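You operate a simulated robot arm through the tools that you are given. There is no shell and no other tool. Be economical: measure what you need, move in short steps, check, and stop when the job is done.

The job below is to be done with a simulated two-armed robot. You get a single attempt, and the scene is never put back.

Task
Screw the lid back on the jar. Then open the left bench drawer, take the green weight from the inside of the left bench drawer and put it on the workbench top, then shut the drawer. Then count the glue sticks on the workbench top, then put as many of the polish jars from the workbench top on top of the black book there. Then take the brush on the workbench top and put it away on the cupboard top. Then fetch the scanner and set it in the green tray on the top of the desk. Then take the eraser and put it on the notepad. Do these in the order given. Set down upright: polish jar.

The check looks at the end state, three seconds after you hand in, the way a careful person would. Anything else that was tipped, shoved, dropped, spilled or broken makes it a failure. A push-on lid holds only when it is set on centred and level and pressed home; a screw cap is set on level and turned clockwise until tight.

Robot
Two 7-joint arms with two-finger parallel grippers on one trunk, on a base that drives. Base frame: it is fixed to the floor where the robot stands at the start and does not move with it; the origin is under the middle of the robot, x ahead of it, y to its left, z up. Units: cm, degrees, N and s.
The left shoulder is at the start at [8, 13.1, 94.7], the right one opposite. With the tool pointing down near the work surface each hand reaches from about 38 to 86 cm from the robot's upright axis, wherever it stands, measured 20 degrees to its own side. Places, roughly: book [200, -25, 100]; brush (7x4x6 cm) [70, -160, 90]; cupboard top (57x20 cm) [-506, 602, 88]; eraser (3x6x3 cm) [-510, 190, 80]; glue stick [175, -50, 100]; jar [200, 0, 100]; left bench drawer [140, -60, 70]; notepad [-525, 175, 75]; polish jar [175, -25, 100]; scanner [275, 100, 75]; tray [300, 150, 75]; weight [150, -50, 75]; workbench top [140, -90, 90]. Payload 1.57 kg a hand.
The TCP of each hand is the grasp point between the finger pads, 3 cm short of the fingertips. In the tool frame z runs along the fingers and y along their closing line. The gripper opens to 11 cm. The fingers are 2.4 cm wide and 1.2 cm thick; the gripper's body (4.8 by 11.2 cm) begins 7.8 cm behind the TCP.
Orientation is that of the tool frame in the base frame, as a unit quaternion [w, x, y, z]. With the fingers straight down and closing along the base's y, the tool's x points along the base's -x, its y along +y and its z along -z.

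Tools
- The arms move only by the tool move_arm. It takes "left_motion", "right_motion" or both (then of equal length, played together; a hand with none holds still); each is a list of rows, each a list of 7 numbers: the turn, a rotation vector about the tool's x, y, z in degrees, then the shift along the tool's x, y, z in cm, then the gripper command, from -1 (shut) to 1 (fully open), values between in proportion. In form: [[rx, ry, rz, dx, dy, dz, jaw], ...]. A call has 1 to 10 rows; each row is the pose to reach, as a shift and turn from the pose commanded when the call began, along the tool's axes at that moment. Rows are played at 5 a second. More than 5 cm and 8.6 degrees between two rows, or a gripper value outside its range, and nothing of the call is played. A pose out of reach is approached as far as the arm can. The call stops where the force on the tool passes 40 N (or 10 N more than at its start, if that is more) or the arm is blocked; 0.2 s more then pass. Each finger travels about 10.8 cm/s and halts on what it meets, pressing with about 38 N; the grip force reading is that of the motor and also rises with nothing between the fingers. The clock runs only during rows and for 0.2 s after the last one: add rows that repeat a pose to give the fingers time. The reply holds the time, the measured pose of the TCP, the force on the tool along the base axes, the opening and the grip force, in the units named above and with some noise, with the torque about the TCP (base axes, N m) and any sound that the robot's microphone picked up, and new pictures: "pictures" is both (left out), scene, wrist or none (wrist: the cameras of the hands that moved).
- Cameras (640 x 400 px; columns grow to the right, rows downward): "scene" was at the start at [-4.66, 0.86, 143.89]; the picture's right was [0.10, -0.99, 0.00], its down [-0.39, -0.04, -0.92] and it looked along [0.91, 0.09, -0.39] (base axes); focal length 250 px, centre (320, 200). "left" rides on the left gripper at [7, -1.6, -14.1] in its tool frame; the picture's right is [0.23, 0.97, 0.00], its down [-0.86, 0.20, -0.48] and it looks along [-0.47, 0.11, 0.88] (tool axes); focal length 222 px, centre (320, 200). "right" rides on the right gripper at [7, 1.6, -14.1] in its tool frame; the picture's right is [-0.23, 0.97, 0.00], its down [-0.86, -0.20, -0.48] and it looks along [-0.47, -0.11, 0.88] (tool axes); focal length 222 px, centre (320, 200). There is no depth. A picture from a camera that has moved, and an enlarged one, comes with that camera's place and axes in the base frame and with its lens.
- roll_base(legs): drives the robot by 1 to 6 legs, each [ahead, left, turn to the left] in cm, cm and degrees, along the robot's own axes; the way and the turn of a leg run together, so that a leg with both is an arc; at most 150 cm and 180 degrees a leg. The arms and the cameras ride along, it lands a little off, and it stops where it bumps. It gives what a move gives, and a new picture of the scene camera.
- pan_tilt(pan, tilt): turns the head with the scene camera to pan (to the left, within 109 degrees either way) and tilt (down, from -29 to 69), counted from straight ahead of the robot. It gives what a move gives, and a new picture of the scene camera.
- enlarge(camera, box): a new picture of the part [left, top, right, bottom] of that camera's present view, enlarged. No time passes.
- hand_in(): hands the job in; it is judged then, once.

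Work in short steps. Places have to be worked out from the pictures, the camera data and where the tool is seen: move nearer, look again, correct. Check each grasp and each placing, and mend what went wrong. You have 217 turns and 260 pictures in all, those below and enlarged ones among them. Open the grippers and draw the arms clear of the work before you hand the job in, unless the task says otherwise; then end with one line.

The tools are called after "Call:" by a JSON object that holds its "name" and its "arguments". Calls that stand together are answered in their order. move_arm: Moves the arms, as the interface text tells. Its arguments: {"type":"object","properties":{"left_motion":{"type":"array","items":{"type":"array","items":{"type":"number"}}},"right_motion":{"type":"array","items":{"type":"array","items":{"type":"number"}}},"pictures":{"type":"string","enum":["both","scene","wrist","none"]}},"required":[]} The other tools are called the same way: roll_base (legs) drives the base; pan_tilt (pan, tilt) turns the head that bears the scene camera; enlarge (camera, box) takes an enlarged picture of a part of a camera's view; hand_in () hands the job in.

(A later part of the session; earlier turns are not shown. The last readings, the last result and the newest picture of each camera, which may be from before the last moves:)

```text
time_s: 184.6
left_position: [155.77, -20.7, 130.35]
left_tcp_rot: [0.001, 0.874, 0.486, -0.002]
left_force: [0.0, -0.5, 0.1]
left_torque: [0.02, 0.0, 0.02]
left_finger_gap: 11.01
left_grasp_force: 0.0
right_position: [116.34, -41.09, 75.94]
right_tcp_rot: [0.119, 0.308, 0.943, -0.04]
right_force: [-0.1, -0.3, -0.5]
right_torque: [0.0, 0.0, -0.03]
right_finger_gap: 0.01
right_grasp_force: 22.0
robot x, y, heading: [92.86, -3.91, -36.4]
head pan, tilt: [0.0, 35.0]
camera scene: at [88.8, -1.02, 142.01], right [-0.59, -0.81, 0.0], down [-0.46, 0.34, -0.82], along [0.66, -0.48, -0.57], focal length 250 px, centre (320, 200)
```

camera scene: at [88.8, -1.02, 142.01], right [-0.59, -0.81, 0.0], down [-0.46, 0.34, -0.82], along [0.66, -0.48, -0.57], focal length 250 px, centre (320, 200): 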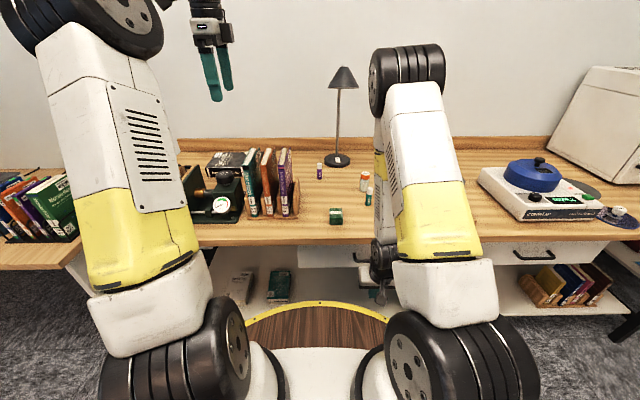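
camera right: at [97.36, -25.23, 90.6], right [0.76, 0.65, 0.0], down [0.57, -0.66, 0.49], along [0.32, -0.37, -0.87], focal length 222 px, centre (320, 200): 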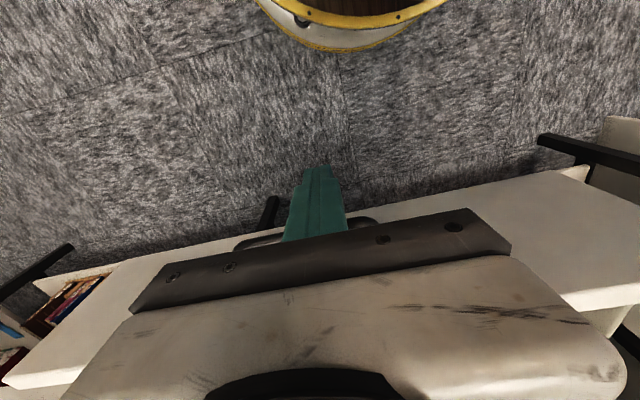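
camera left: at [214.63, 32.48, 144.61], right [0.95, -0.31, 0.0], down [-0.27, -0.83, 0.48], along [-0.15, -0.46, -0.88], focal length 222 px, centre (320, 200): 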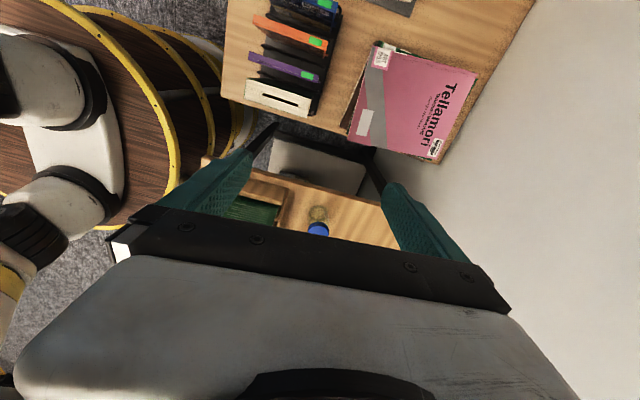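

Call:
{"name": "move_arm", "arguments": {"right_motion": [[0, 7, 0, 1, 0, -4.5, -1], [0, 14, 0, 2, 0, -9, -0.5], [0, 14, 0, 3, 0, -13, 0], [0, 14, 0, 4, 0, -17, 0.5], [0, 14, 0, 4, 0, -21, 1], [0, 14, 0, 3, 0, -25, 1], [0, 14, 0, 2, 0, -29, 1], [0, 14, 0, 1, 0, -33, 1], [0, 14, 0, 0, -2, -37, 1], [0, 14, 0, 0, -5, -40, 1]], "pictures": "none"}}

Call:
{"name": "pan_tilt", "arguments": {"pan": -48, "tilt": 30}}

Call:
{"name": "enlarge", "arguments": {"camera": "right", "box": [0, 0, 640, 400]}}

```text
time_s: 186.8
left_position: [155.75, -20.67, 130.46]
left_tcp_rot: [0.001, 0.874, 0.486, -0.001]
left_force: [-0.4, 0.4, -1.4]
left_torque: [0.01, 0.03, -0.02]
left_finger_gap: 10.99
left_grasp_force: 0.0
right_position: [105.3, -39.2, 114.97]
right_tcp_rot: [0.002, 0.309, 0.951, -0.002]
right_force: [0.0, 0.1, -0.1]
right_torque: [-0.01, 0.0, 0.01]
right_finger_gap: 11.0
right_grasp_force: 0.0
right hand out of reach, approached as far as the arm can: row 1, 2, 3, 4, 5, 6
robot x, y, heading: [92.58, -3.72, -36.1]
head pan, tilt: [0.0, 35.0]
```

```text
time_s: 188.0
left_position: [155.79, -20.75, 130.41]
left_tcp_rot: [0.001, 0.874, 0.487, -0.001]
left_force: [0.3, -1.0, -1.0]
left_torque: [0.02, 0.04, 0.0]
left_finger_gap: 10.98
left_grasp_force: 0.1
right_position: [105.36, -39.32, 114.87]
right_tcp_rot: [0.003, 0.31, 0.951, -0.003]
right_force: [0.0, 0.2, 0.0]
right_torque: [0.02, 0.0, -0.02]
right_finger_gap: 11.0
right_grasp_force: 0.1
robot x, y, heading: [92.39, -4.16, -36.2]
head pan, tilt: [-48.0, 30.0]
camera scene: at [82.6, -4.81, 142.79], right [-0.99, -0.1, 0.0], down [-0.05, 0.5, -0.87], along [0.09, -0.86, -0.5], focal length 250 px, centre (320, 200)
```

scene: 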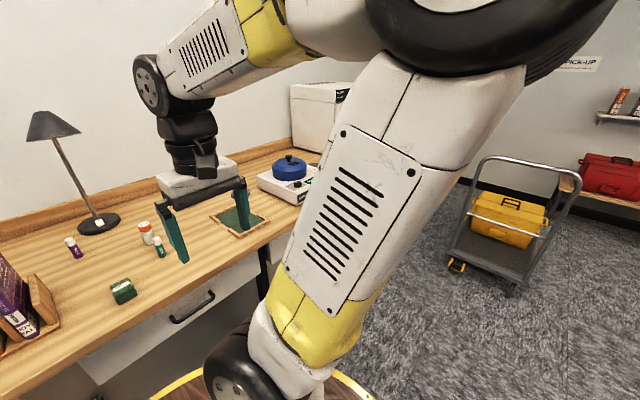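

```text
1.00 times, centred on (320, 200) of right (not enlarged: the box is as wide or as high as the picture)
camera zoom: at [100.54, -33.75, 128.92], right [0.76, 0.65, 0.0], down [0.57, -0.66, 0.49], along [0.32, -0.37, -0.87], focal length 222 px, centre (320, 200)
```

zoom: 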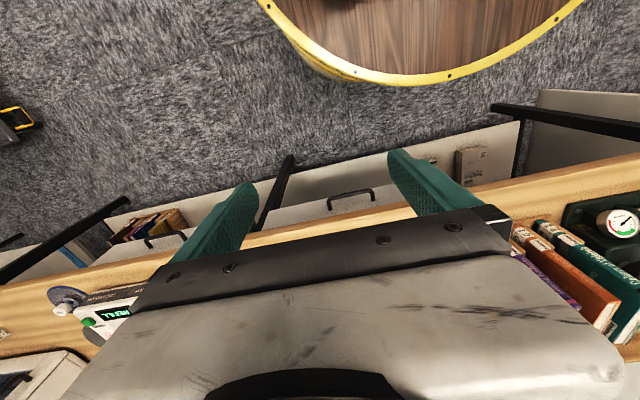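

Call:
{"name": "enlarge", "arguments": {"camera": "right", "box": [0, 270, 110, 350]}}

```text
5.00 times, centred on (55, 310) of right
camera zoom: at [100.54, -33.75, 128.92], right [0.76, 0.65, 0.0], down [0.57, -0.66, 0.49], along [0.32, -0.37, -0.87], focal length 1111 px, centre (1645, -350)
```

zoom: 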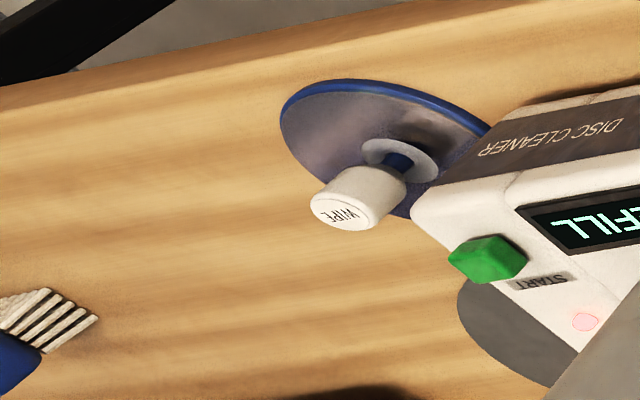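

Two glue sticks (purple, teal) are on the bench, so two polish jars go onto the black book. I take the jar behind the teal glue stick first: drive ahead 12 and bring the right hand over it.

Call:
{"name": "roll_base", "arguments": {"legs": [[12, 0, 0]]}}

Call:
{"name": "move_arm", "arguments": {"right_motion": [[0, 0, 0, -4.5, 0.4, 0, 0.5], [0, 0, 0, -9, 0.8, 0, 0.5], [0, 0, 0, -13.5, 1.2, 0, 0.5], [0, 0, 0, -18, 1.6, 0, 0.5], [0, 0, 0, -22.5, 2, 0, 0.5], [0, 0, 0, -27, 2.4, 0, 0.5]], "pictures": "wrist"}}

```text
time_s: 189.2
left_position: [165.4, -27.75, 130.35]
left_tcp_rot: [0.0, 0.874, 0.486, 0.0]
left_force: [-0.4, -0.7, -0.8]
left_torque: [-0.02, -0.02, -0.01]
left_finger_gap: 11.03
left_grasp_force: 0.0
right_position: [115.05, -46.35, 114.88]
right_tcp_rot: [0.003, 0.309, 0.951, -0.003]
right_force: [-0.7, 0.5, 0.6]
right_torque: [-0.05, 0.03, -0.01]
right_finger_gap: 11.01
right_grasp_force: 0.0
robot x, y, heading: [102.54, -10.99, -36.3]
head pan, tilt: [-48.0, 30.0]
camera scene: at [92.27, -11.9, 142.79], right [-0.99, -0.1, 0.0], down [-0.05, 0.5, -0.87], along [0.09, -0.86, -0.5], focal length 250 px, centre (320, 200)
```

scene: 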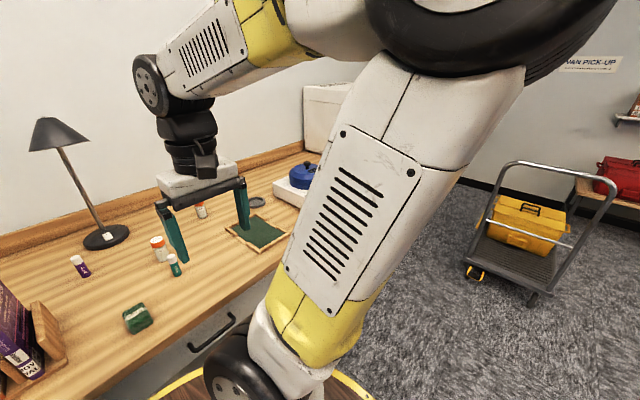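

```text
time_s: 190.6
left_position: [165.58, -27.68, 130.39]
left_tcp_rot: [0.001, 0.874, 0.486, 0.0]
left_force: [0.0, 0.5, 1.2]
left_torque: [-0.03, -0.02, 0.0]
left_finger_gap: 10.98
left_grasp_force: 0.1
right_position: [138.13, -60.43, 115.08]
right_tcp_rot: [0.003, 0.309, 0.951, -0.003]
right_force: [-0.5, -0.2, 0.8]
right_torque: [-0.02, -0.04, 0.0]
right_finger_gap: 8.25
right_grasp_force: 0.0
robot x, y, heading: [102.52, -10.94, -36.3]
head pan, tilt: [-48.0, 30.0]
camera right: at [133.47, -54.88, 129.09], right [0.76, 0.65, 0.0], down [0.57, -0.66, 0.49], along [0.32, -0.37, -0.87], focal length 222 px, centre (320, 200)
```

right: 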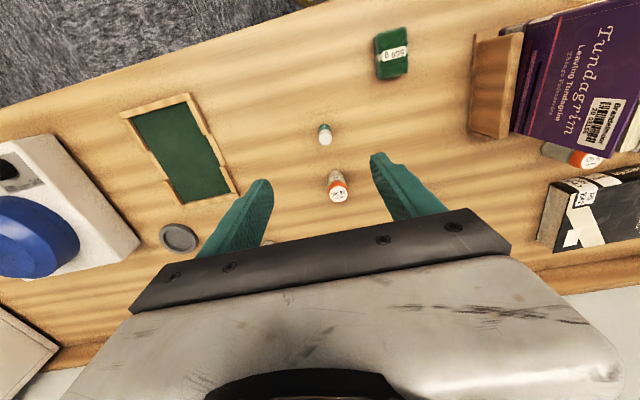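

Jar at ≈ (147.9, −66.5), ~8 cm tall. I go over it, descend to z≈90.8 and grip.

Call:
{"name": "move_arm", "arguments": {"right_motion": [[0, 0, 0, -4, 0.3, 0, 0.4], [0, 0, 0, -8, 0.6, 1, 0.4], [0, 0, 0, -11.5, 0.8, 4, 0.4], [0, 0, 0, -11.5, 0.8, 8.8, 0.4], [0, 0, 0, -11.5, 0.8, 13.6, 0.4], [0, 0, 0, -11.5, 0.8, 18.4, 0.4], [0, 0, 0, -11.5, 0.8, 22.5, 0.4], [0, 0, 0, -11.5, 0.8, 24.3, 0], [0, 0, 0, -11.5, 0.8, 24.3, -0.5], [0, 0, 0, -11.5, 0.8, 24.3, -0.6]], "pictures": "wrist"}}

```text
time_s: 192.8
left_position: [165.47, -27.73, 130.31]
left_tcp_rot: [0.0, 0.874, 0.487, -0.001]
left_force: [0.0, 0.2, 0.4]
left_torque: [-0.02, 0.01, -0.01]
left_finger_gap: 11.01
left_grasp_force: 0.1
right_position: [148.09, -66.72, 90.74]
right_tcp_rot: [0.002, 0.311, 0.951, -0.003]
right_force: [0.7, 0.2, -0.3]
right_torque: [0.02, -0.03, 0.04]
right_finger_gap: 3.6
right_grasp_force: 38.1
robot x, y, heading: [102.54, -11.13, -36.2]
head pan, tilt: [-48.0, 30.0]
camera right: at [143.32, -61.19, 104.83], right [0.76, 0.65, 0.0], down [0.57, -0.66, 0.49], along [0.32, -0.37, -0.87], focal length 222 px, centre (320, 200)
```

right: 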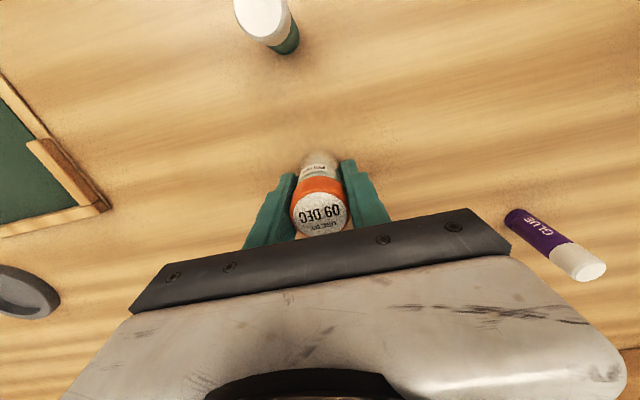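

Gripped. I lift, retract over the robot side, and drive left toward the book.

Call:
{"name": "move_arm", "arguments": {"right_motion": [[0, 0, 0, 0, 0, -4.8, -0.6], [0, 0, 0, 0, 0, -9.6, -0.6], [0, 0, 0, 0, 0, -14.4, -0.6], [0, 0, 0, 0, 0, -19.2, -0.6], [0, 0, 0, 0, 0, -24, -0.6], [0, 0, 0, 3, 0, -27.8, -0.6], [0, 0, 0, 7.5, 0, -29, -0.6], [0, 0, 0, 12, 0, -29, -0.6]], "pictures": "none"}}

Call:
{"name": "roll_base", "arguments": {"legs": [[0, 46, 0], [7, 0, 0]]}}

Call:
{"name": "enlarge", "arguments": {"camera": "right", "box": [0, 0, 640, 400]}}

```text
time_s: 194.6
left_position: [165.6, -27.87, 130.42]
left_tcp_rot: [0.001, 0.874, 0.486, -0.001]
left_force: [-0.6, 0.1, -0.4]
left_torque: [0.02, 0.05, 0.01]
left_finger_gap: 10.99
left_grasp_force: 0.1
right_position: [138.34, -59.33, 119.62]
right_tcp_rot: [0.003, 0.31, 0.951, -0.003]
right_force: [-0.1, 1.0, -1.8]
right_torque: [0.02, 0.04, 0.01]
right_finger_gap: 3.58
right_grasp_force: 37.9
robot x, y, heading: [102.48, -11.06, -36.4]
head pan, tilt: [-48.0, 30.0]
```

```text
time_s: 198.1
left_position: [198.78, 6.17, 130.36]
left_tcp_rot: [0.0, 0.873, 0.487, 0.0]
left_force: [-0.4, 0.0, -0.1]
left_torque: [0.0, 0.02, 0.0]
left_finger_gap: 11.02
left_grasp_force: 0.0
right_position: [171.79, -25.56, 119.54]
right_tcp_rot: [0.003, 0.309, 0.951, -0.003]
right_force: [-0.2, 0.4, -1.0]
right_torque: [0.04, 0.01, -0.02]
right_finger_gap: 3.54
right_grasp_force: 37.8
robot x, y, heading: [135.88, 22.74, -36.2]
head pan, tilt: [-48.0, 30.0]
camera scene: at [125.55, 21.78, 142.79], right [-0.99, -0.1, 0.0], down [-0.05, 0.5, -0.87], along [0.09, -0.86, -0.5], focal length 250 px, centre (320, 200)
```

scene: 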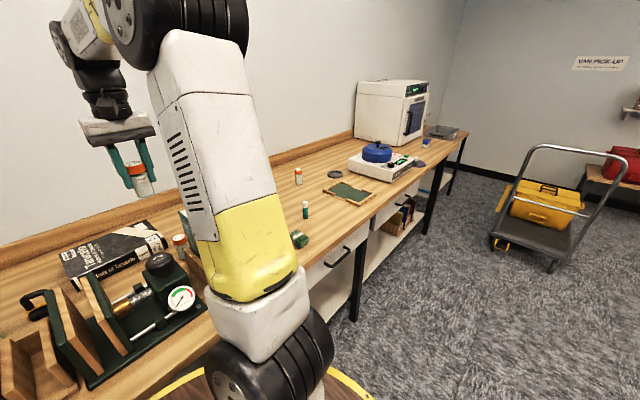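

```text
1.00 times, centred on (320, 200) of right (not enlarged: the box is as wide or as high as the picture)
camera zoom: at [166.99, -20.03, 133.67], right [0.76, 0.65, 0.0], down [0.57, -0.66, 0.49], along [0.32, -0.37, -0.87], focal length 222 px, centre (320, 200)
```

zoom: 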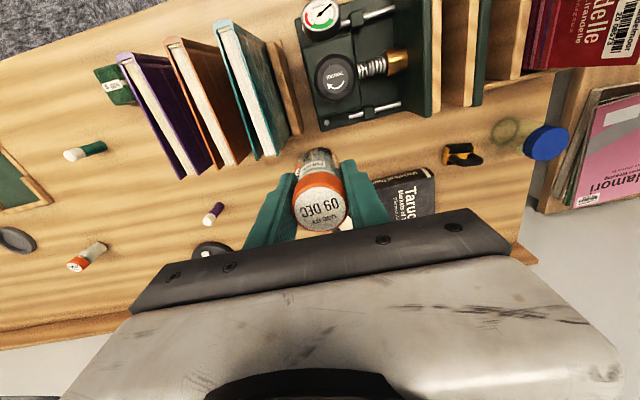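

The book's top spans roughly n 171–190, t 76–100. I carry the jar above (196.2, −27.3) and lower to z≈100.

Call:
{"name": "move_arm", "arguments": {"right_motion": [[0, 0, 0, -4.1, 2.6, 0, -0.6], [0, 0, 0, -8.3, 5.2, 0, -0.6], [0, 0, 0, -12.4, 7.8, 0.5, -0.6], [0, 0, 0, -16.6, 10.4, 2, -0.6], [0, 0, 0, -20.7, 13, 3, -0.6], [0, 0, 0, -20.7, 13, 7.5, -0.6], [0, 0, 0, -20.7, 13, 12, -0.6], [0, 0, 0, -20.7, 13, 16.5, -0.6], [0, 0, 0, -20.7, 13, 19.5, -0.6]], "pictures": "wrist"}}

```text
refused: row 4 steps farther than a row can; nothing moved
```

Call:
{"name": "move_arm", "arguments": {"right_motion": [[0, 0, 0, -4.1, 2.6, 0, -0.6], [0, 0, 0, -8.3, 5.2, 0, -0.6], [0, 0, 0, -12.4, 7.8, 0, -0.6], [0, 0, 0, -16.5, 10.4, 0.8, -0.6], [0, 0, 0, -20.6, 13, 1.6, -0.6], [0, 0, 0, -20.7, 13, 6, -0.6], [0, 0, 0, -20.7, 13, 10.5, -0.6], [0, 0, 0, -20.7, 13, 15, -0.6], [0, 0, 0, -20.7, 13, 19.5, -0.6]], "pictures": "wrist"}}

```text
time_s: 200.1
left_position: [198.82, 6.03, 130.37]
left_tcp_rot: [0.001, 0.873, 0.487, -0.001]
left_force: [-0.6, 0.0, 0.0]
left_torque: [0.01, 0.0, 0.0]
left_finger_gap: 10.98
left_grasp_force: 0.1
right_position: [196.27, -27.26, 100.36]
right_tcp_rot: [0.003, 0.309, 0.951, -0.003]
right_force: [-0.6, 0.1, -1.4]
right_torque: [-0.02, 0.02, -0.02]
right_finger_gap: 3.57
right_grasp_force: 37.9
right hand out of reach, approached as far as the arm can: row 4, 5, 6, 7
robot x, y, heading: [135.86, 22.67, -35.8]
head pan, tilt: [-48.0, 30.0]
camera right: at [191.42, -21.83, 114.34], right [0.76, 0.65, 0.0], down [0.57, -0.66, 0.49], along [0.32, -0.37, -0.87], focal length 222 px, centre (320, 200)
```

right: 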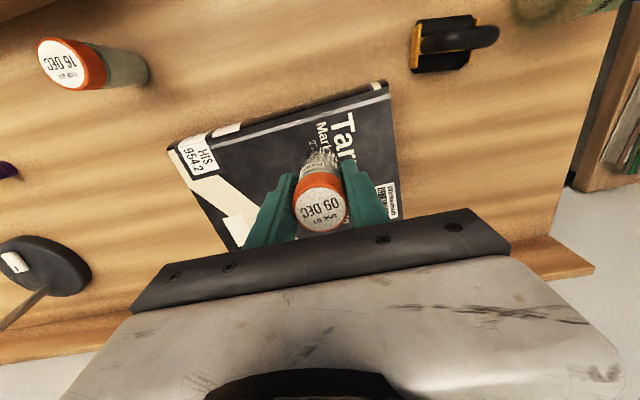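

Well over the book. I lower to contact.

Call:
{"name": "move_arm", "arguments": {"right_motion": [[0, 0, 0, 0, 0, 3.5, -0.6], [0, 0, 0, 0, 0, 5.2, -0.6], [0, 0, 0, 0, 0, 5.7, -0.6], [0, 0, 0, 0, 0, 6.1, -0.6], [0, 0, 0, 0, 0, 6.5, -0.6]], "pictures": "none"}}

```text
time_s: 200.9
left_position: [198.84, 6.13, 130.47]
left_tcp_rot: [0.0, 0.873, 0.487, -0.001]
left_force: [-0.6, -0.3, -0.1]
left_torque: [-0.02, 0.0, -0.01]
left_finger_gap: 11.02
left_grasp_force: 0.1
right_position: [196.56, -27.3, 94.91]
right_tcp_rot: [0.01, 0.309, 0.951, -0.004]
right_force: [0.9, -0.1, 5.2]
right_torque: [0.05, -0.02, 0.0]
right_finger_gap: 3.56
right_grasp_force: 37.9
robot x, y, heading: [135.94, 23.0, -36.0]
head pan, tilt: [-48.0, 30.0]
stopped in row 4 (right hand): the force on the tool passed its limit at 45 N (the readings are from after the stop); the commanded pose is now the measured one
```

Contact at z 94.9. I release slowly and rise.

Call:
{"name": "move_arm", "arguments": {"right_motion": [[0, 0, 0, 0, 0, -0.1, -0.3], [0, 0, 0, 0, 0, -0.1, -0.25], [0, 0, 0, 0, 0, -0.1, -0.1], [0, 0, 0, 0, 0, -0.1, 0.2], [0, 0, 0, 0, 0, -0.1, 0.4], [0, 0, 0, 0, 0, -4.5, 0.4], [0, 0, 0, 0, 0, -9, 0.4], [0, 0, 0, 3, 0, -12.5, 0.4], [0, 0, 0, 7, 0, -15, 0.4]], "pictures": "wrist"}}

```text
time_s: 202.9
left_position: [198.94, 6.01, 130.31]
left_tcp_rot: [0.0, 0.873, 0.487, -0.001]
left_force: [0.6, -0.9, -0.7]
left_torque: [0.02, 0.08, -0.02]
left_finger_gap: 11.0
left_grasp_force: 0.1
right_position: [190.75, -23.21, 110.07]
right_tcp_rot: [0.007, 0.309, 0.951, -0.003]
right_force: [0.1, 0.5, -0.7]
right_torque: [-0.05, 0.01, -0.02]
right_finger_gap: 7.71
right_grasp_force: 0.0
robot x, y, heading: [135.89, 22.78, -36.0]
head pan, tilt: [-48.0, 30.0]
camera right: at [185.89, -17.6, 124.0], right [0.76, 0.65, 0.0], down [0.57, -0.66, 0.49], along [0.32, -0.37, -0.87], focal length 222 px, centre (320, 200)
```

right: 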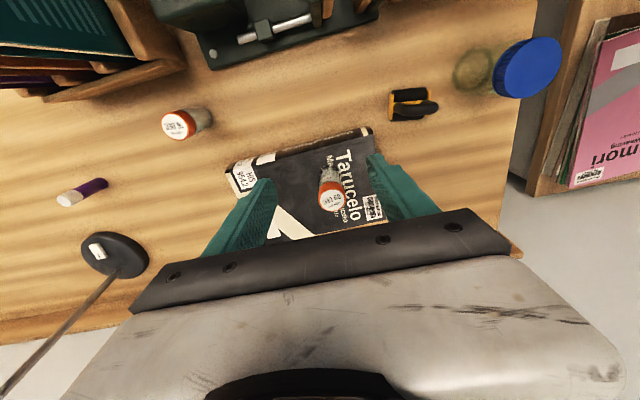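

First jar stands upright on the book. Next jar A at ≈ (175.3, −34.5); I yaw the hand 60° so its camera clears the tall books and hover above it.

Call:
{"name": "move_arm", "arguments": {"right_motion": [[0, 0, -7.5, 0.7, -2.3, -2, 0.4], [0, 0, -15, 1.5, -4.6, -3, 0.4], [0, 0, -22.5, 2.2, -6.9, -3, 0.4], [0, 0, -30, 2.9, -9.1, -3, 0.4], [0, 0, -37.5, 3.6, -11.4, -3, 0.4], [0, 0, -45, 4.4, -13.7, -3, 0.4], [0, 0, -52.5, 5.1, -16, -3, 0.4], [0, 0, -60, 5.8, -18.2, -3, 0.4], [0, 0, -60, 5.8, -18.2, -3, 0.4]], "pictures": "wrist"}}

```text
time_s: 204.9
left_position: [198.8, 6.1, 130.39]
left_tcp_rot: [0.0, 0.873, 0.488, -0.001]
left_force: [0.2, 0.4, -0.1]
left_torque: [0.03, -0.03, -0.02]
left_finger_gap: 10.98
left_grasp_force: 0.0
right_position: [175.31, -34.48, 112.66]
right_tcp_rot: [0.005, -0.209, 0.978, -0.007]
right_force: [-0.1, -0.3, -0.1]
right_torque: [-0.03, -0.02, 0.0]
right_finger_gap: 7.7
right_grasp_force: 0.0
robot x, y, heading: [136.0, 22.91, -36.2]
head pan, tilt: [-48.0, 30.0]
camera right: at [168.02, -35.61, 126.66], right [-0.19, 0.98, -0.01], down [0.86, 0.17, 0.49], along [0.48, 0.08, -0.87], focal length 222 px, centre (320, 200)
```

right: 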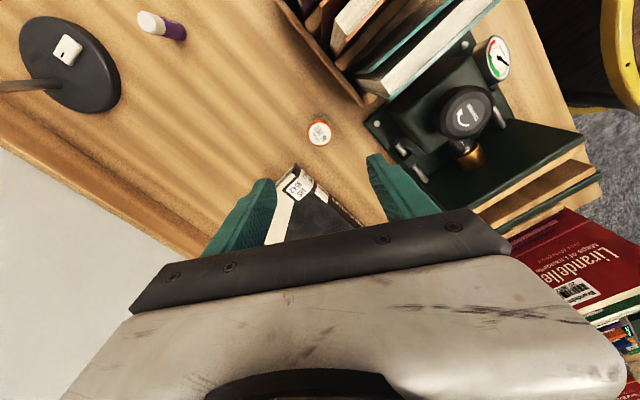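

Nicely centred. I descend to z≈90.8 and grip jar A.

Call:
{"name": "move_arm", "arguments": {"right_motion": [[0, 0, 0, 0.45, 0, 4.5, 0.15], [0, 0, 0, 0.45, 0, 9, 0.15], [0, 0, 0, 0.45, 0, 13.5, 0.15], [0, 0, 0, 0.45, 0, 18, 0.15], [0, 0, 0, 0.45, 0, 21.8, 0.15], [0, 0, 0, 0.45, 0, 21.8, -0.2], [0, 0, 0, 0.45, 0, 21.8, -0.6], [0, 0, 0, 0.45, 0, 21.8, -0.6]], "pictures": "none"}}

Call:
{"name": "move_arm", "arguments": {"right_motion": [[0, 0, 0, 0, 0, -4.5, -0.6], [0, 0, 0, 0, 0, -9, -0.6], [0, 0, 0, 0, 0, -13, -0.6], [0, 0, 0, 0, 0, -16, -0.6], [0, 0, 0, 0, 0, -16, -0.6]], "pictures": "wrist"}}

```text
time_s: 206.8
left_position: [198.85, 5.96, 130.4]
left_tcp_rot: [0.001, 0.873, 0.487, -0.001]
left_force: [0.2, -0.6, 0.3]
left_torque: [-0.01, 0.0, -0.01]
left_finger_gap: 11.0
left_grasp_force: 0.0
right_position: [175.24, -34.62, 90.93]
right_tcp_rot: [0.005, -0.208, 0.978, -0.006]
right_force: [-0.4, 0.5, -0.7]
right_torque: [0.02, 0.01, 0.03]
right_finger_gap: 3.54
right_grasp_force: 38.1
robot x, y, heading: [135.97, 22.84, -36.2]
head pan, tilt: [-48.0, 30.0]
```

```text
time_s: 207.9
left_position: [198.87, 6.05, 130.52]
left_tcp_rot: [0.001, 0.873, 0.487, 0.0]
left_force: [0.0, -0.3, -0.8]
left_torque: [0.0, -0.01, 0.03]
left_finger_gap: 11.01
left_grasp_force: 0.0
right_position: [174.98, -34.52, 107.14]
right_tcp_rot: [0.004, -0.207, 0.978, -0.007]
right_force: [-0.2, 0.2, -0.9]
right_torque: [0.0, -0.01, 0.0]
right_finger_gap: 3.53
right_grasp_force: 37.9
robot x, y, heading: [135.79, 22.23, -35.7]
head pan, tilt: [-48.0, 30.0]
camera right: at [167.71, -35.68, 121.03], right [-0.19, 0.98, -0.01], down [0.86, 0.17, 0.49], along [0.48, 0.08, -0.87], focal length 222 px, centre (320, 200)
```

right: 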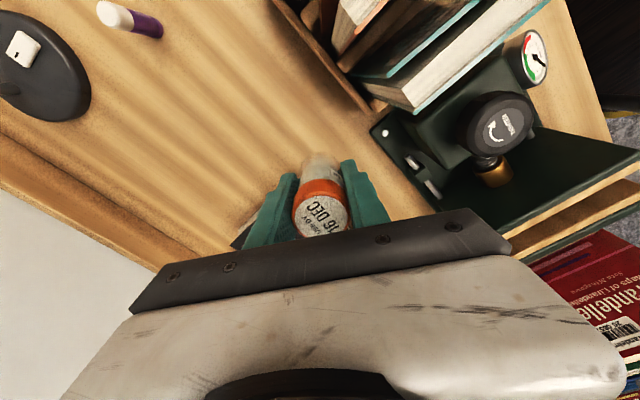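

I carry jar A over the book at (191.6, −33.9), 8 cm from the first, and lower to near contact.

Call:
{"name": "move_arm", "arguments": {"right_motion": [[0, 0, 0, -4, -1.6, 0, -0.6], [0, 0, 0, -8, -3.2, 0, -0.6], [0, 0, 0, -12, -4.8, 0, -0.6], [0, 0, 0, -15.4, -6.2, 0.5, -0.6], [0, 0, 0, -15.4, -6.2, 4.5, -0.6], [0, 0, 0, -15.4, -6.2, 8.5, -0.6]], "pictures": "wrist"}}

```text
time_s: 209.3
left_position: [198.79, 6.13, 130.4]
left_tcp_rot: [0.0, 0.873, 0.488, -0.001]
left_force: [0.1, 0.4, -0.1]
left_torque: [0.05, -0.01, -0.01]
left_finger_gap: 11.02
left_grasp_force: 0.0
right_position: [191.63, -34.15, 98.55]
right_tcp_rot: [0.005, -0.208, 0.978, -0.007]
right_force: [0.0, -0.5, -0.4]
right_torque: [0.03, 0.02, 0.01]
right_finger_gap: 3.56
right_grasp_force: 38.1
robot x, y, heading: [135.81, 22.78, -35.9]
head pan, tilt: [-48.0, 30.0]
camera right: at [184.38, -35.32, 112.5], right [-0.19, 0.98, -0.01], down [0.86, 0.17, 0.49], along [0.48, 0.08, -0.87], focal length 222 px, centre (320, 200)
```

right: 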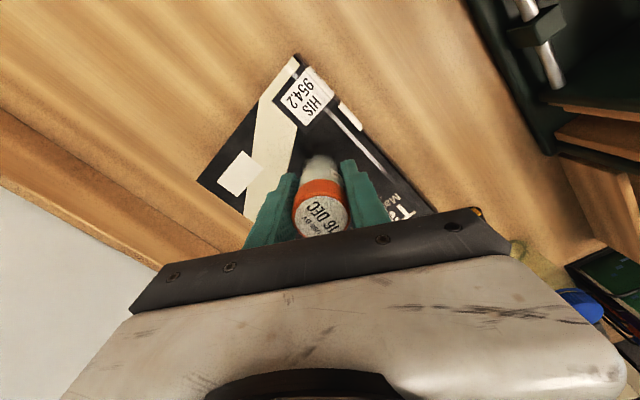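

Call:
{"name": "move_arm", "arguments": {"right_motion": [[0, 0, 0, 0, 0, 2.5, -0.6], [0, 0, 0, 0, 0, 3.2, -0.6], [0, 0, 0, 0, 0, 3.6, -0.6], [0, 0, 0, 0, 0, 3.9, -0.6], [0, 0, 0, 0, 0, 4.1, -0.6]], "pictures": "none"}}

```text
time_s: 210.5
left_position: [198.88, 6.09, 130.44]
left_tcp_rot: [0.0, 0.873, 0.487, -0.001]
left_force: [0.6, -0.3, 0.2]
left_torque: [0.01, -0.03, 0.01]
left_finger_gap: 10.97
left_grasp_force: 0.3
right_position: [191.86, -34.3, 95.02]
right_tcp_rot: [0.01, -0.208, 0.978, -0.01]
right_force: [-0.2, 0.9, 6.1]
right_torque: [0.09, 0.05, 0.02]
right_finger_gap: 3.56
right_grasp_force: 37.8
robot x, y, heading: [135.68, 22.52, -36.0]
head pan, tilt: [-48.0, 30.0]
stopped in row 5 (right hand): the force on the tool passed its limit at 42 N (the readings are from after the stop); the commanded pose is now the measured one
```

Contact. Release slowly and rise to check both jars.

Call:
{"name": "move_arm", "arguments": {"right_motion": [[0, 0, 0, 0, 0, -0.1, -0.3], [0, 0, 0, 0, 0, -0.1, -0.2], [0, 0, 0, 0, 0, -0.1, 0], [0, 0, 0, 0, 0, -0.1, 0.1], [0, 0, 0, 0, 0, -4.5, 0.1], [0, 0, 0, 0, 0, -9, 0.2], [0, 0, 0, 0, 0, -13.5, 0.3], [0, 0, 0, 3, 0, -17, 0.5], [0, 0, 0, 7, 0, -19, 0.5]], "pictures": "wrist"}}

```text
time_s: 212.5
left_position: [199.02, 6.19, 130.4]
left_tcp_rot: [0.001, 0.873, 0.488, 0.0]
left_force: [1.5, 0.3, 0.9]
left_torque: [0.0, 0.02, 0.0]
left_finger_gap: 11.0
left_grasp_force: 0.0
right_position: [185.13, -37.11, 113.99]
right_tcp_rot: [0.008, -0.208, 0.978, -0.01]
right_force: [0.2, 1.1, -0.6]
right_torque: [0.02, 0.07, 0.0]
right_finger_gap: 8.25
right_grasp_force: 0.1
robot x, y, heading: [135.74, 22.62, -36.1]
head pan, tilt: [-48.0, 30.0]
camera right: at [177.69, -38.11, 127.95], right [-0.19, 0.98, -0.02], down [0.85, 0.17, 0.49], along [0.49, 0.08, -0.87], focal length 222 px, centre (320, 200)
```

right: 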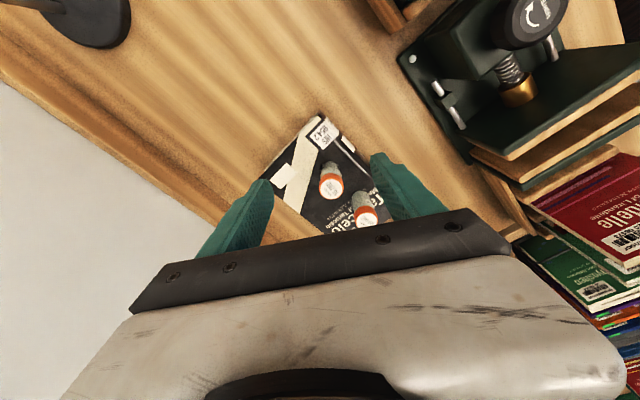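

Both jars stand on the book. Next the brush at the right end: I restore both hands' yaw, then drive back and right.

Call:
{"name": "move_arm", "arguments": {"left_motion": [[0, 0, -8.5, 0, 0, 0, 1], [0, 0, -17, 0, 0, 0, 1], [0, 0, -25.5, 0, 0, 0, 1], [0, 0, -34, 0, 0, 0, 1], [0, 0, -42.5, 0, 0, 0, 1], [0, 0, -51, 0, 0, 0, 1], [0, 0, -59.5, 0, 0, 0, 1], [0, 0, -68, 0, 0, 0, 1], [0, 0, -76.5, 0, 0, 0, 1], [0, 0, -85, 0, 0, 0, 1]], "right_motion": [[0, 0, 0, 4, 2, -1, 0.5], [0, 0, 0, 8, 4, -1, 0.5], [0, 0, 7.5, 12, 6, -1, 0.5], [0, 0, 15, 16, 8, -1, 0.5], [0, 0, 22.5, 16, 8, -1, 0.5], [0, 0, 30, 16, 8, -1, 0.6], [0, 0, 37.5, 16, 8, -1, 0.7], [0, 0, 45, 16, 8, -1, 0.8], [0, 0, 52.5, 16, 8, -1, 0.9], [0, 0, 60, 16, 8, -1, 1]], "pictures": "none"}}

Call:
{"name": "roll_base", "arguments": {"legs": [[-20, 0, 0], [0, -150, 0], [0, -20, 0]]}}

Call:
{"name": "enlarge", "arguments": {"camera": "right", "box": [0, 0, 640, 400]}}

```text
time_s: 214.7
left_position: [198.91, 6.07, 130.43]
left_tcp_rot: [0.0, 0.314, 0.949, -0.001]
left_force: [0.4, -1.0, 0.5]
left_torque: [0.03, -0.01, 0.04]
left_finger_gap: 11.01
left_grasp_force: 0.1
right_position: [167.14, -35.95, 114.43]
right_tcp_rot: [0.013, 0.311, 0.95, -0.005]
right_force: [0.4, 0.3, 0.6]
right_torque: [0.02, -0.02, 0.0]
right_finger_gap: 11.01
right_grasp_force: 0.0
robot x, y, heading: [135.67, 22.77, -36.1]
head pan, tilt: [-48.0, 30.0]
```

```text
time_s: 224.5
left_position: [81.88, -119.69, 130.38]
left_tcp_rot: [0.0, 0.319, 0.948, -0.001]
left_force: [0.0, -0.1, 0.6]
left_torque: [0.01, 0.0, -0.03]
left_finger_gap: 10.99
left_grasp_force: 0.2
right_position: [49.98, -161.18, 114.58]
right_tcp_rot: [0.013, 0.313, 0.95, -0.003]
right_force: [-0.4, 0.1, 0.1]
right_torque: [0.01, 0.01, 0.0]
right_finger_gap: 11.0
right_grasp_force: 0.0
robot x, y, heading: [19.27, -102.4, -36.6]
head pan, tilt: [-48.0, 30.0]
camera scene: at [8.77, -103.18, 142.79], right [-1.0, -0.09, 0.0], down [-0.05, 0.5, -0.87], along [0.08, -0.86, -0.5], focal length 250 px, centre (320, 200)
```

scene: 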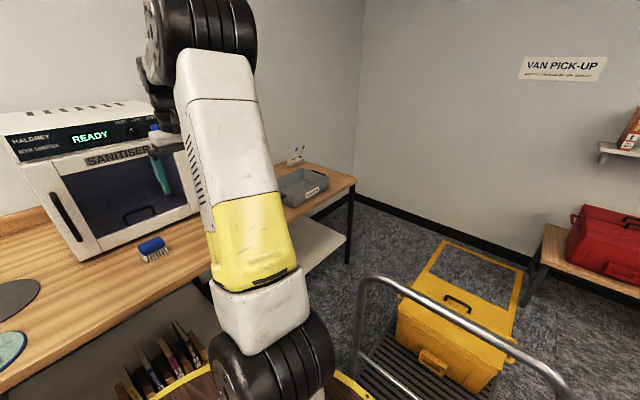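

```text
1.00 times, centred on (320, 200) of right (not enlarged: the box is as wide or as high as the picture)
camera zoom: at [44.91, -155.57, 128.4], right [0.76, 0.65, 0.01], down [0.56, -0.66, 0.5], along [0.33, -0.38, -0.87], focal length 222 px, centre (320, 200)
```

zoom: 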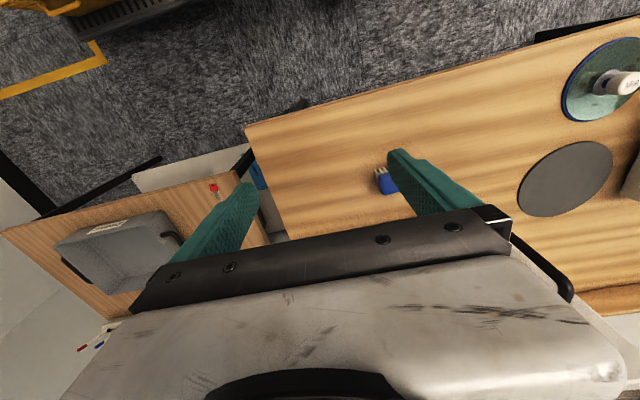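

Brush ≈ (67.5, −161). I move the right hand above it for a close look.

Call:
{"name": "move_arm", "arguments": {"right_motion": [[0, 1.5, 0, -3.5, 2.6, 1, 1], [0, 1.5, 0, -7, 5.2, 2, 1], [0, 1.5, 0, -10.5, 7.9, 3.5, 1], [0, 1.5, 0, -13, 10.6, 6, 1], [0, 1.5, 0, -13, 10.6, 10, 1]], "pictures": "none"}}

Call:
{"name": "enlarge", "arguments": {"camera": "right", "box": [220, 80, 420, 230]}}

```text
time_s: 225.7
left_position: [81.88, -119.47, 130.38]
left_tcp_rot: [-0.001, 0.32, 0.948, -0.002]
left_force: [0.1, 0.2, -0.2]
left_torque: [0.02, -0.01, -0.02]
left_finger_gap: 11.0
left_grasp_force: 0.0
right_position: [66.92, -160.67, 104.94]
right_tcp_rot: [0.001, 0.314, 0.95, 0.0]
right_force: [-0.1, 0.9, -0.4]
right_torque: [-0.04, -0.01, 0.03]
right_finger_gap: 10.99
right_grasp_force: 0.0
robot x, y, heading: [19.15, -102.6, -36.7]
head pan, tilt: [-48.0, 30.0]
```

```text
2.67 times, centred on (320, 155) of right
camera zoom: at [62.17, -155.26, 119.03], right [0.76, 0.65, 0.0], down [0.57, -0.67, 0.48], along [0.31, -0.37, -0.88], focal length 592 px, centre (320, 320)
```

zoom: 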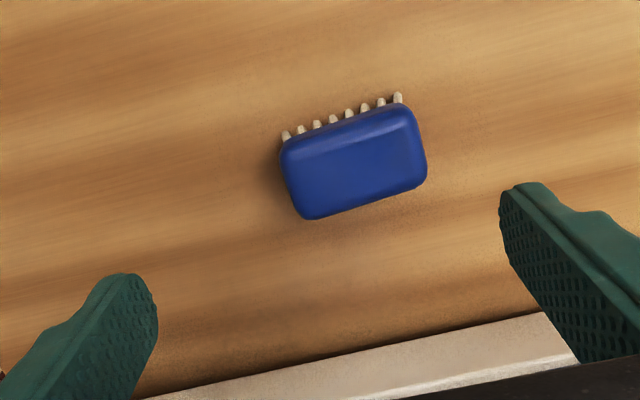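

Brush seen at ≈ (67.5, −159.3), long axis along the closing line. I correct, descend to z≈90.5 and grip.

Call:
{"name": "move_arm", "arguments": {"right_motion": [[0, 0, 0, 0.5, 1.45, 3, 1], [0, 0, 0, 0.5, 1.45, 7.5, 1], [0, 0, 0, 0.5, 1.45, 12, 1], [0, 0, 0, 0.5, 1.45, 14.4, 1], [0, 0, 0, 0.5, 1.45, 14.4, 0.5], [0, 0, 0, 0.5, 1.45, 14.4, 0], [0, 0, 0, 0.5, 1.45, 14.4, -0.1], [0, 0, 0, 0.5, 1.45, 14.4, -0.1]], "pictures": "none"}}

Call:
{"name": "move_arm", "arguments": {"right_motion": [[0, 0, 0, 0, 0, -4.8, -0.1], [0, 0, 0, 0, 0, -9.6, -0.1], [0, 0, 0, 0, 0, -14.4, -0.1], [0, 0, 0, 0, 0, -19.2, -0.1], [0, 0, 0, 2, 0, -22.5, -0.1], [0, 0, 0, 6, 0, -24, -0.1], [0, 0, 0, 10, 0, -24, -0.1], [0, 0, 0, 14, 0, -24, -0.1], [0, 0, 0, 18, 0, -24, -0.1]], "pictures": "wrist"}}

Call:
{"name": "pan_tilt", "arguments": {"pan": 109, "tilt": 15}}

```text
time_s: 227.5
left_position: [82.02, -119.52, 130.43]
left_tcp_rot: [0.0, 0.318, 0.948, -0.001]
left_force: [0.6, 0.9, -0.8]
left_torque: [-0.01, 0.01, 0.01]
left_finger_gap: 10.99
left_grasp_force: 0.1
right_position: [67.35, -159.2, 90.52]
right_tcp_rot: [0.0, 0.313, 0.95, 0.0]
right_force: [0.4, -0.7, 0.0]
right_torque: [-0.02, 0.02, 0.0]
right_finger_gap: 6.92
right_grasp_force: 38.2
robot x, y, heading: [19.0, -102.36, -36.6]
head pan, tilt: [-48.0, 30.0]
```

```text
time_s: 229.5
left_position: [82.03, -119.54, 130.49]
left_tcp_rot: [0.0, 0.319, 0.948, -0.001]
left_force: [0.6, 1.3, 0.1]
left_torque: [-0.02, 0.04, -0.02]
left_finger_gap: 11.01
left_grasp_force: 0.0
right_position: [52.81, -148.36, 114.25]
right_tcp_rot: [0.0, 0.313, 0.95, 0.0]
right_force: [0.1, -0.4, -1.5]
right_torque: [0.02, 0.03, 0.0]
right_finger_gap: 6.88
right_grasp_force: 37.4
robot x, y, heading: [18.88, -102.65, -36.8]
head pan, tilt: [-48.0, 30.0]
camera right: at [48.14, -142.91, 128.38], right [0.76, 0.65, 0.0], down [0.57, -0.67, 0.48], along [0.31, -0.36, -0.88], focal length 222 px, centre (320, 200)
```

right: 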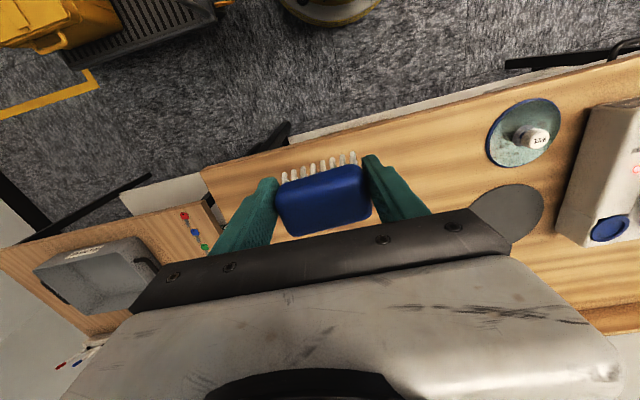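

```text
time_s: 231.9
left_position: [81.91, -119.6, 130.49]
left_tcp_rot: [-0.001, 0.319, 0.948, -0.001]
left_force: [1.0, 0.1, 0.0]
left_torque: [-0.02, -0.01, -0.02]
left_finger_gap: 11.02
left_grasp_force: 0.1
right_position: [52.78, -148.48, 114.31]
right_tcp_rot: [-0.001, 0.313, 0.95, 0.0]
right_force: [0.9, -0.2, -0.9]
right_torque: [-0.01, 0.0, 0.0]
right_finger_gap: 6.88
right_grasp_force: 38.4
robot x, y, heading: [18.81, -102.49, -36.4]
head pan, tilt: [108.9, 15.0]
camera scene: at [10.75, -85.29, 145.21], right [0.95, -0.3, 0.0], down [-0.08, -0.25, -0.97], along [0.29, 0.92, -0.26], focal length 250 px, centre (320, 200)
```

scene: 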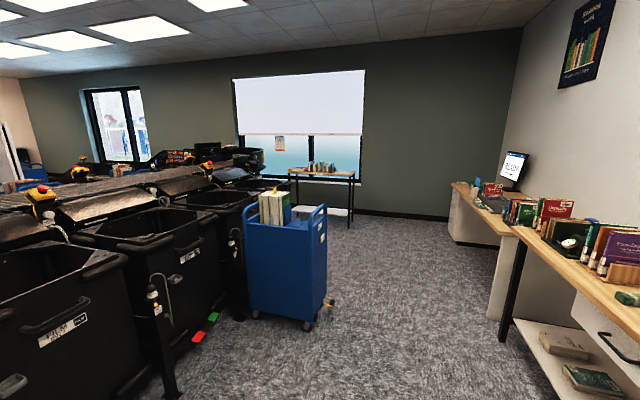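

Brush secured. The cupboard lies far behind (room axis −n). I back off, turn around and look.

Call:
{"name": "roll_base", "arguments": {"legs": [[-25, 25, 0], [0, 0, 180]]}}

Call:
{"name": "pan_tilt", "arguments": {"pan": 0, "tilt": 18}}

Call:
{"name": "pan_tilt", "arguments": {"pan": -45, "tilt": 18}}

```text
time_s: 241.7
left_position: [-49.52, -55.17, 130.32]
left_tcp_rot: [-0.001, 0.958, -0.285, 0.0]
left_force: [0.9, 0.4, -0.1]
left_torque: [-0.01, 0.03, 0.01]
left_finger_gap: 11.02
left_grasp_force: 0.1
right_position: [-22.65, -24.26, 114.37]
right_tcp_rot: [0.0, 0.96, -0.279, 0.0]
right_force: [0.4, -0.3, -1.6]
right_torque: [-0.03, 0.03, 0.01]
right_finger_gap: 6.81
right_grasp_force: 37.5
robot x, y, heading: [14.41, -67.45, 147.5]
head pan, tilt: [108.9, 15.0]
camera scene: at [24.08, -84.37, 145.21], right [-0.97, 0.24, 0.0], down [0.06, 0.25, -0.97], along [-0.23, -0.94, -0.26], focal length 250 px, centre (320, 200)
```

scene: 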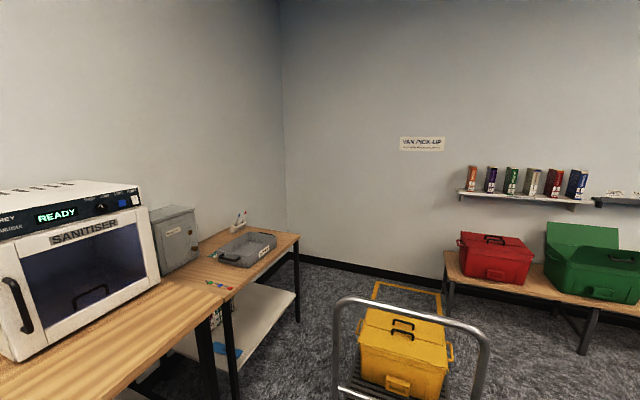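

```text
time_s: 243.6
left_position: [-49.5, -55.1, 130.45]
left_tcp_rot: [-0.001, 0.959, -0.285, 0.001]
left_force: [0.6, 0.4, 0.4]
left_torque: [0.05, 0.01, -0.05]
left_finger_gap: 10.99
left_grasp_force: 0.0
right_position: [-22.67, -24.14, 114.24]
right_tcp_rot: [0.0, 0.96, -0.279, 0.0]
right_force: [-0.4, 0.1, -0.5]
right_torque: [-0.01, -0.02, -0.02]
right_finger_gap: 6.8
right_grasp_force: 38.1
robot x, y, heading: [14.11, -68.18, 147.7]
head pan, tilt: [0.0, 18.0]
camera scene: at [18.41, -70.28, 144.72], right [0.54, 0.84, 0.0], down [0.26, -0.17, -0.95], along [-0.8, 0.51, -0.31], focal length 250 px, centre (320, 200)
```

scene: 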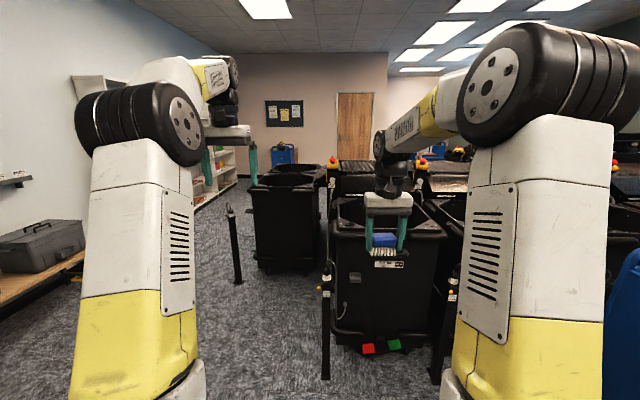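

```text
time_s: 244.7
left_position: [-49.6, -55.08, 130.38]
left_tcp_rot: [-0.001, 0.959, -0.285, 0.0]
left_force: [-0.1, 0.4, -0.5]
left_torque: [-0.03, -0.02, -0.01]
left_finger_gap: 10.99
left_grasp_force: 0.0
right_position: [-22.58, -24.32, 114.37]
right_tcp_rot: [0.0, 0.96, -0.279, 0.0]
right_force: [-0.6, -0.2, -0.9]
right_torque: [0.03, -0.04, 0.02]
right_finger_gap: 6.77
right_grasp_force: 38.1
robot x, y, heading: [14.61, -67.58, 147.5]
head pan, tilt: [-45.0, 18.0]
camera scene: at [24.26, -66.18, 144.72], right [0.98, 0.22, 0.0], down [0.07, -0.3, -0.95], along [-0.21, 0.93, -0.31], focal length 250 px, centre (320, 200)
```

scene: 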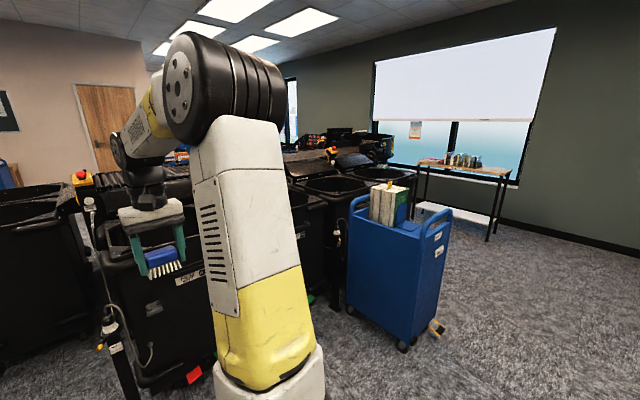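

The lane to the left of the bins is clear (posts near y≈−30, bench beyond y<−130). I turn west and drive along y≈−80.

Call:
{"name": "roll_base", "arguments": {"legs": [[0, 0, 32.4], [0, 12, 0], [140, 0, 0]]}}

Call:
{"name": "pan_tilt", "arguments": {"pan": 0, "tilt": 18}}

```text
time_s: 254.1
left_position: [-186.56, -99.9, 130.37]
left_tcp_rot: [-0.001, 1.0, -0.017, -0.001]
left_force: [-0.6, 0.4, 0.3]
left_torque: [0.0, 0.03, -0.03]
left_finger_gap: 11.01
left_grasp_force: 0.1
right_position: [-179.42, -59.53, 114.32]
right_tcp_rot: [0.0, 1.0, -0.012, 0.0]
right_force: [0.1, -0.5, -0.9]
right_torque: [0.04, -0.02, 0.01]
right_finger_gap: 6.76
right_grasp_force: 38.1
robot x, y, heading: [-125.43, -77.25, 178.5]
head pan, tilt: [-45.0, 18.0]
camera scene: at [-117.7, -71.27, 144.72], right [0.72, 0.69, 0.0], down [0.21, -0.22, -0.95], along [-0.66, 0.69, -0.31], focal length 250 px, centre (320, 200)
```

scene: 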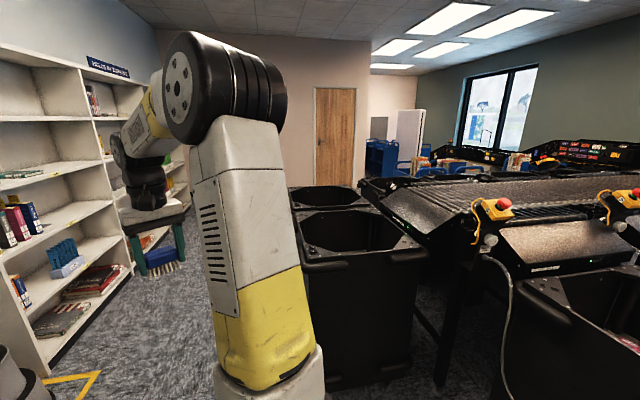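

```text
time_s: 255.2
left_position: [-186.44, -99.83, 130.43]
left_tcp_rot: [-0.001, 1.0, -0.018, 0.0]
left_force: [0.2, 0.1, 0.1]
left_torque: [-0.03, 0.0, 0.02]
left_finger_gap: 11.01
left_grasp_force: 0.0
right_position: [-179.45, -59.58, 114.21]
right_tcp_rot: [-0.001, 1.0, -0.012, 0.0]
right_force: [0.2, 0.4, -1.2]
right_torque: [-0.01, 0.0, 0.04]
right_finger_gap: 6.75
right_grasp_force: 37.8
robot x, y, heading: [-125.52, -77.51, 178.5]
head pan, tilt: [0.0, 18.0]
camera scene: at [-120.59, -77.79, 144.72], right [0.03, 1.0, 0.0], down [0.31, -0.01, -0.95], along [-0.95, 0.02, -0.31], focal length 250 px, centre (320, 200)
```

scene: 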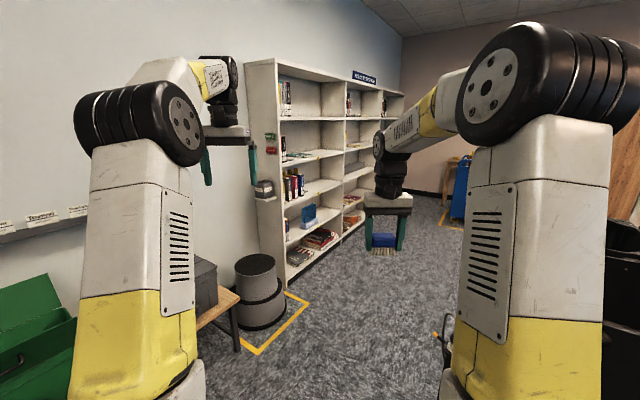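

I steer between the post and the bucket, then to the open area at (−310, −10), turn northwest and look.

Call:
{"name": "roll_base", "arguments": {"legs": [[65, -7, 0], [60, -12, 0], [60, -43, 0], [0, 0, -50]]}}

Call:
{"name": "pan_tilt", "arguments": {"pan": -5, "tilt": 15}}

```text
time_s: 267.7
left_position: [-365.47, 20.1, 130.36]
left_tcp_rot: [-0.001, 0.901, -0.433, 0.001]
left_force: [-0.4, 0.0, 0.7]
left_torque: [0.01, -0.05, 0.02]
left_finger_gap: 10.98
left_grasp_force: 0.0
right_position: [-330.25, 41.06, 114.25]
right_tcp_rot: [-0.001, 0.903, -0.429, 0.0]
right_force: [-0.5, -0.8, -0.1]
right_torque: [-0.02, 0.01, -0.02]
right_finger_gap: 6.74
right_grasp_force: 37.7
robot x, y, heading: [-308.52, -11.67, 129.3]
head pan, tilt: [0.0, 18.0]
camera scene: at [-305.77, -15.58, 144.72], right [0.78, 0.63, 0.0], down [0.2, -0.24, -0.95], along [-0.6, 0.74, -0.31], focal length 250 px, centre (320, 200)
```

scene: 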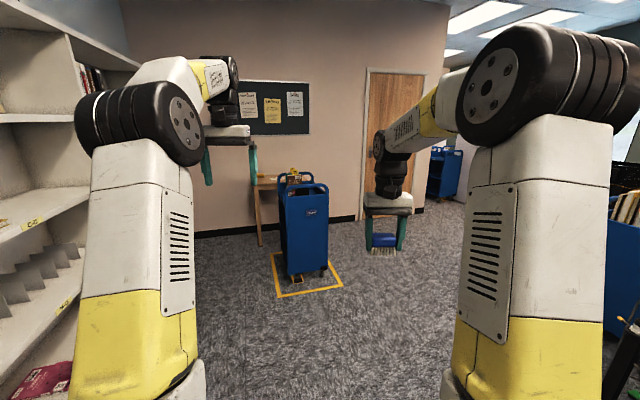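

```text
time_s: 268.4
left_position: [-365.58, 20.17, 130.43]
left_tcp_rot: [-0.001, 0.901, -0.434, 0.0]
left_force: [-0.3, -0.1, -0.1]
left_torque: [-0.03, 0.01, -0.03]
left_finger_gap: 11.0
left_grasp_force: 0.1
right_position: [-330.3, 41.14, 114.24]
right_tcp_rot: [0.0, 0.903, -0.429, 0.0]
right_force: [1.1, -0.2, -0.6]
right_torque: [0.03, -0.01, -0.02]
right_finger_gap: 6.77
right_grasp_force: 37.7
robot x, y, heading: [-308.84, -11.71, 129.3]
head pan, tilt: [-5.0, 15.0]
camera scene: at [-305.12, -15.08, 145.21], right [0.83, 0.56, 0.0], down [0.15, -0.21, -0.97], along [-0.54, 0.8, -0.26], focal length 250 px, centre (320, 200)
```

scene: 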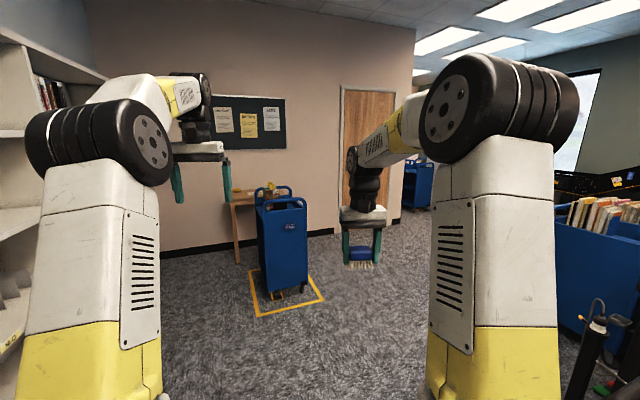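

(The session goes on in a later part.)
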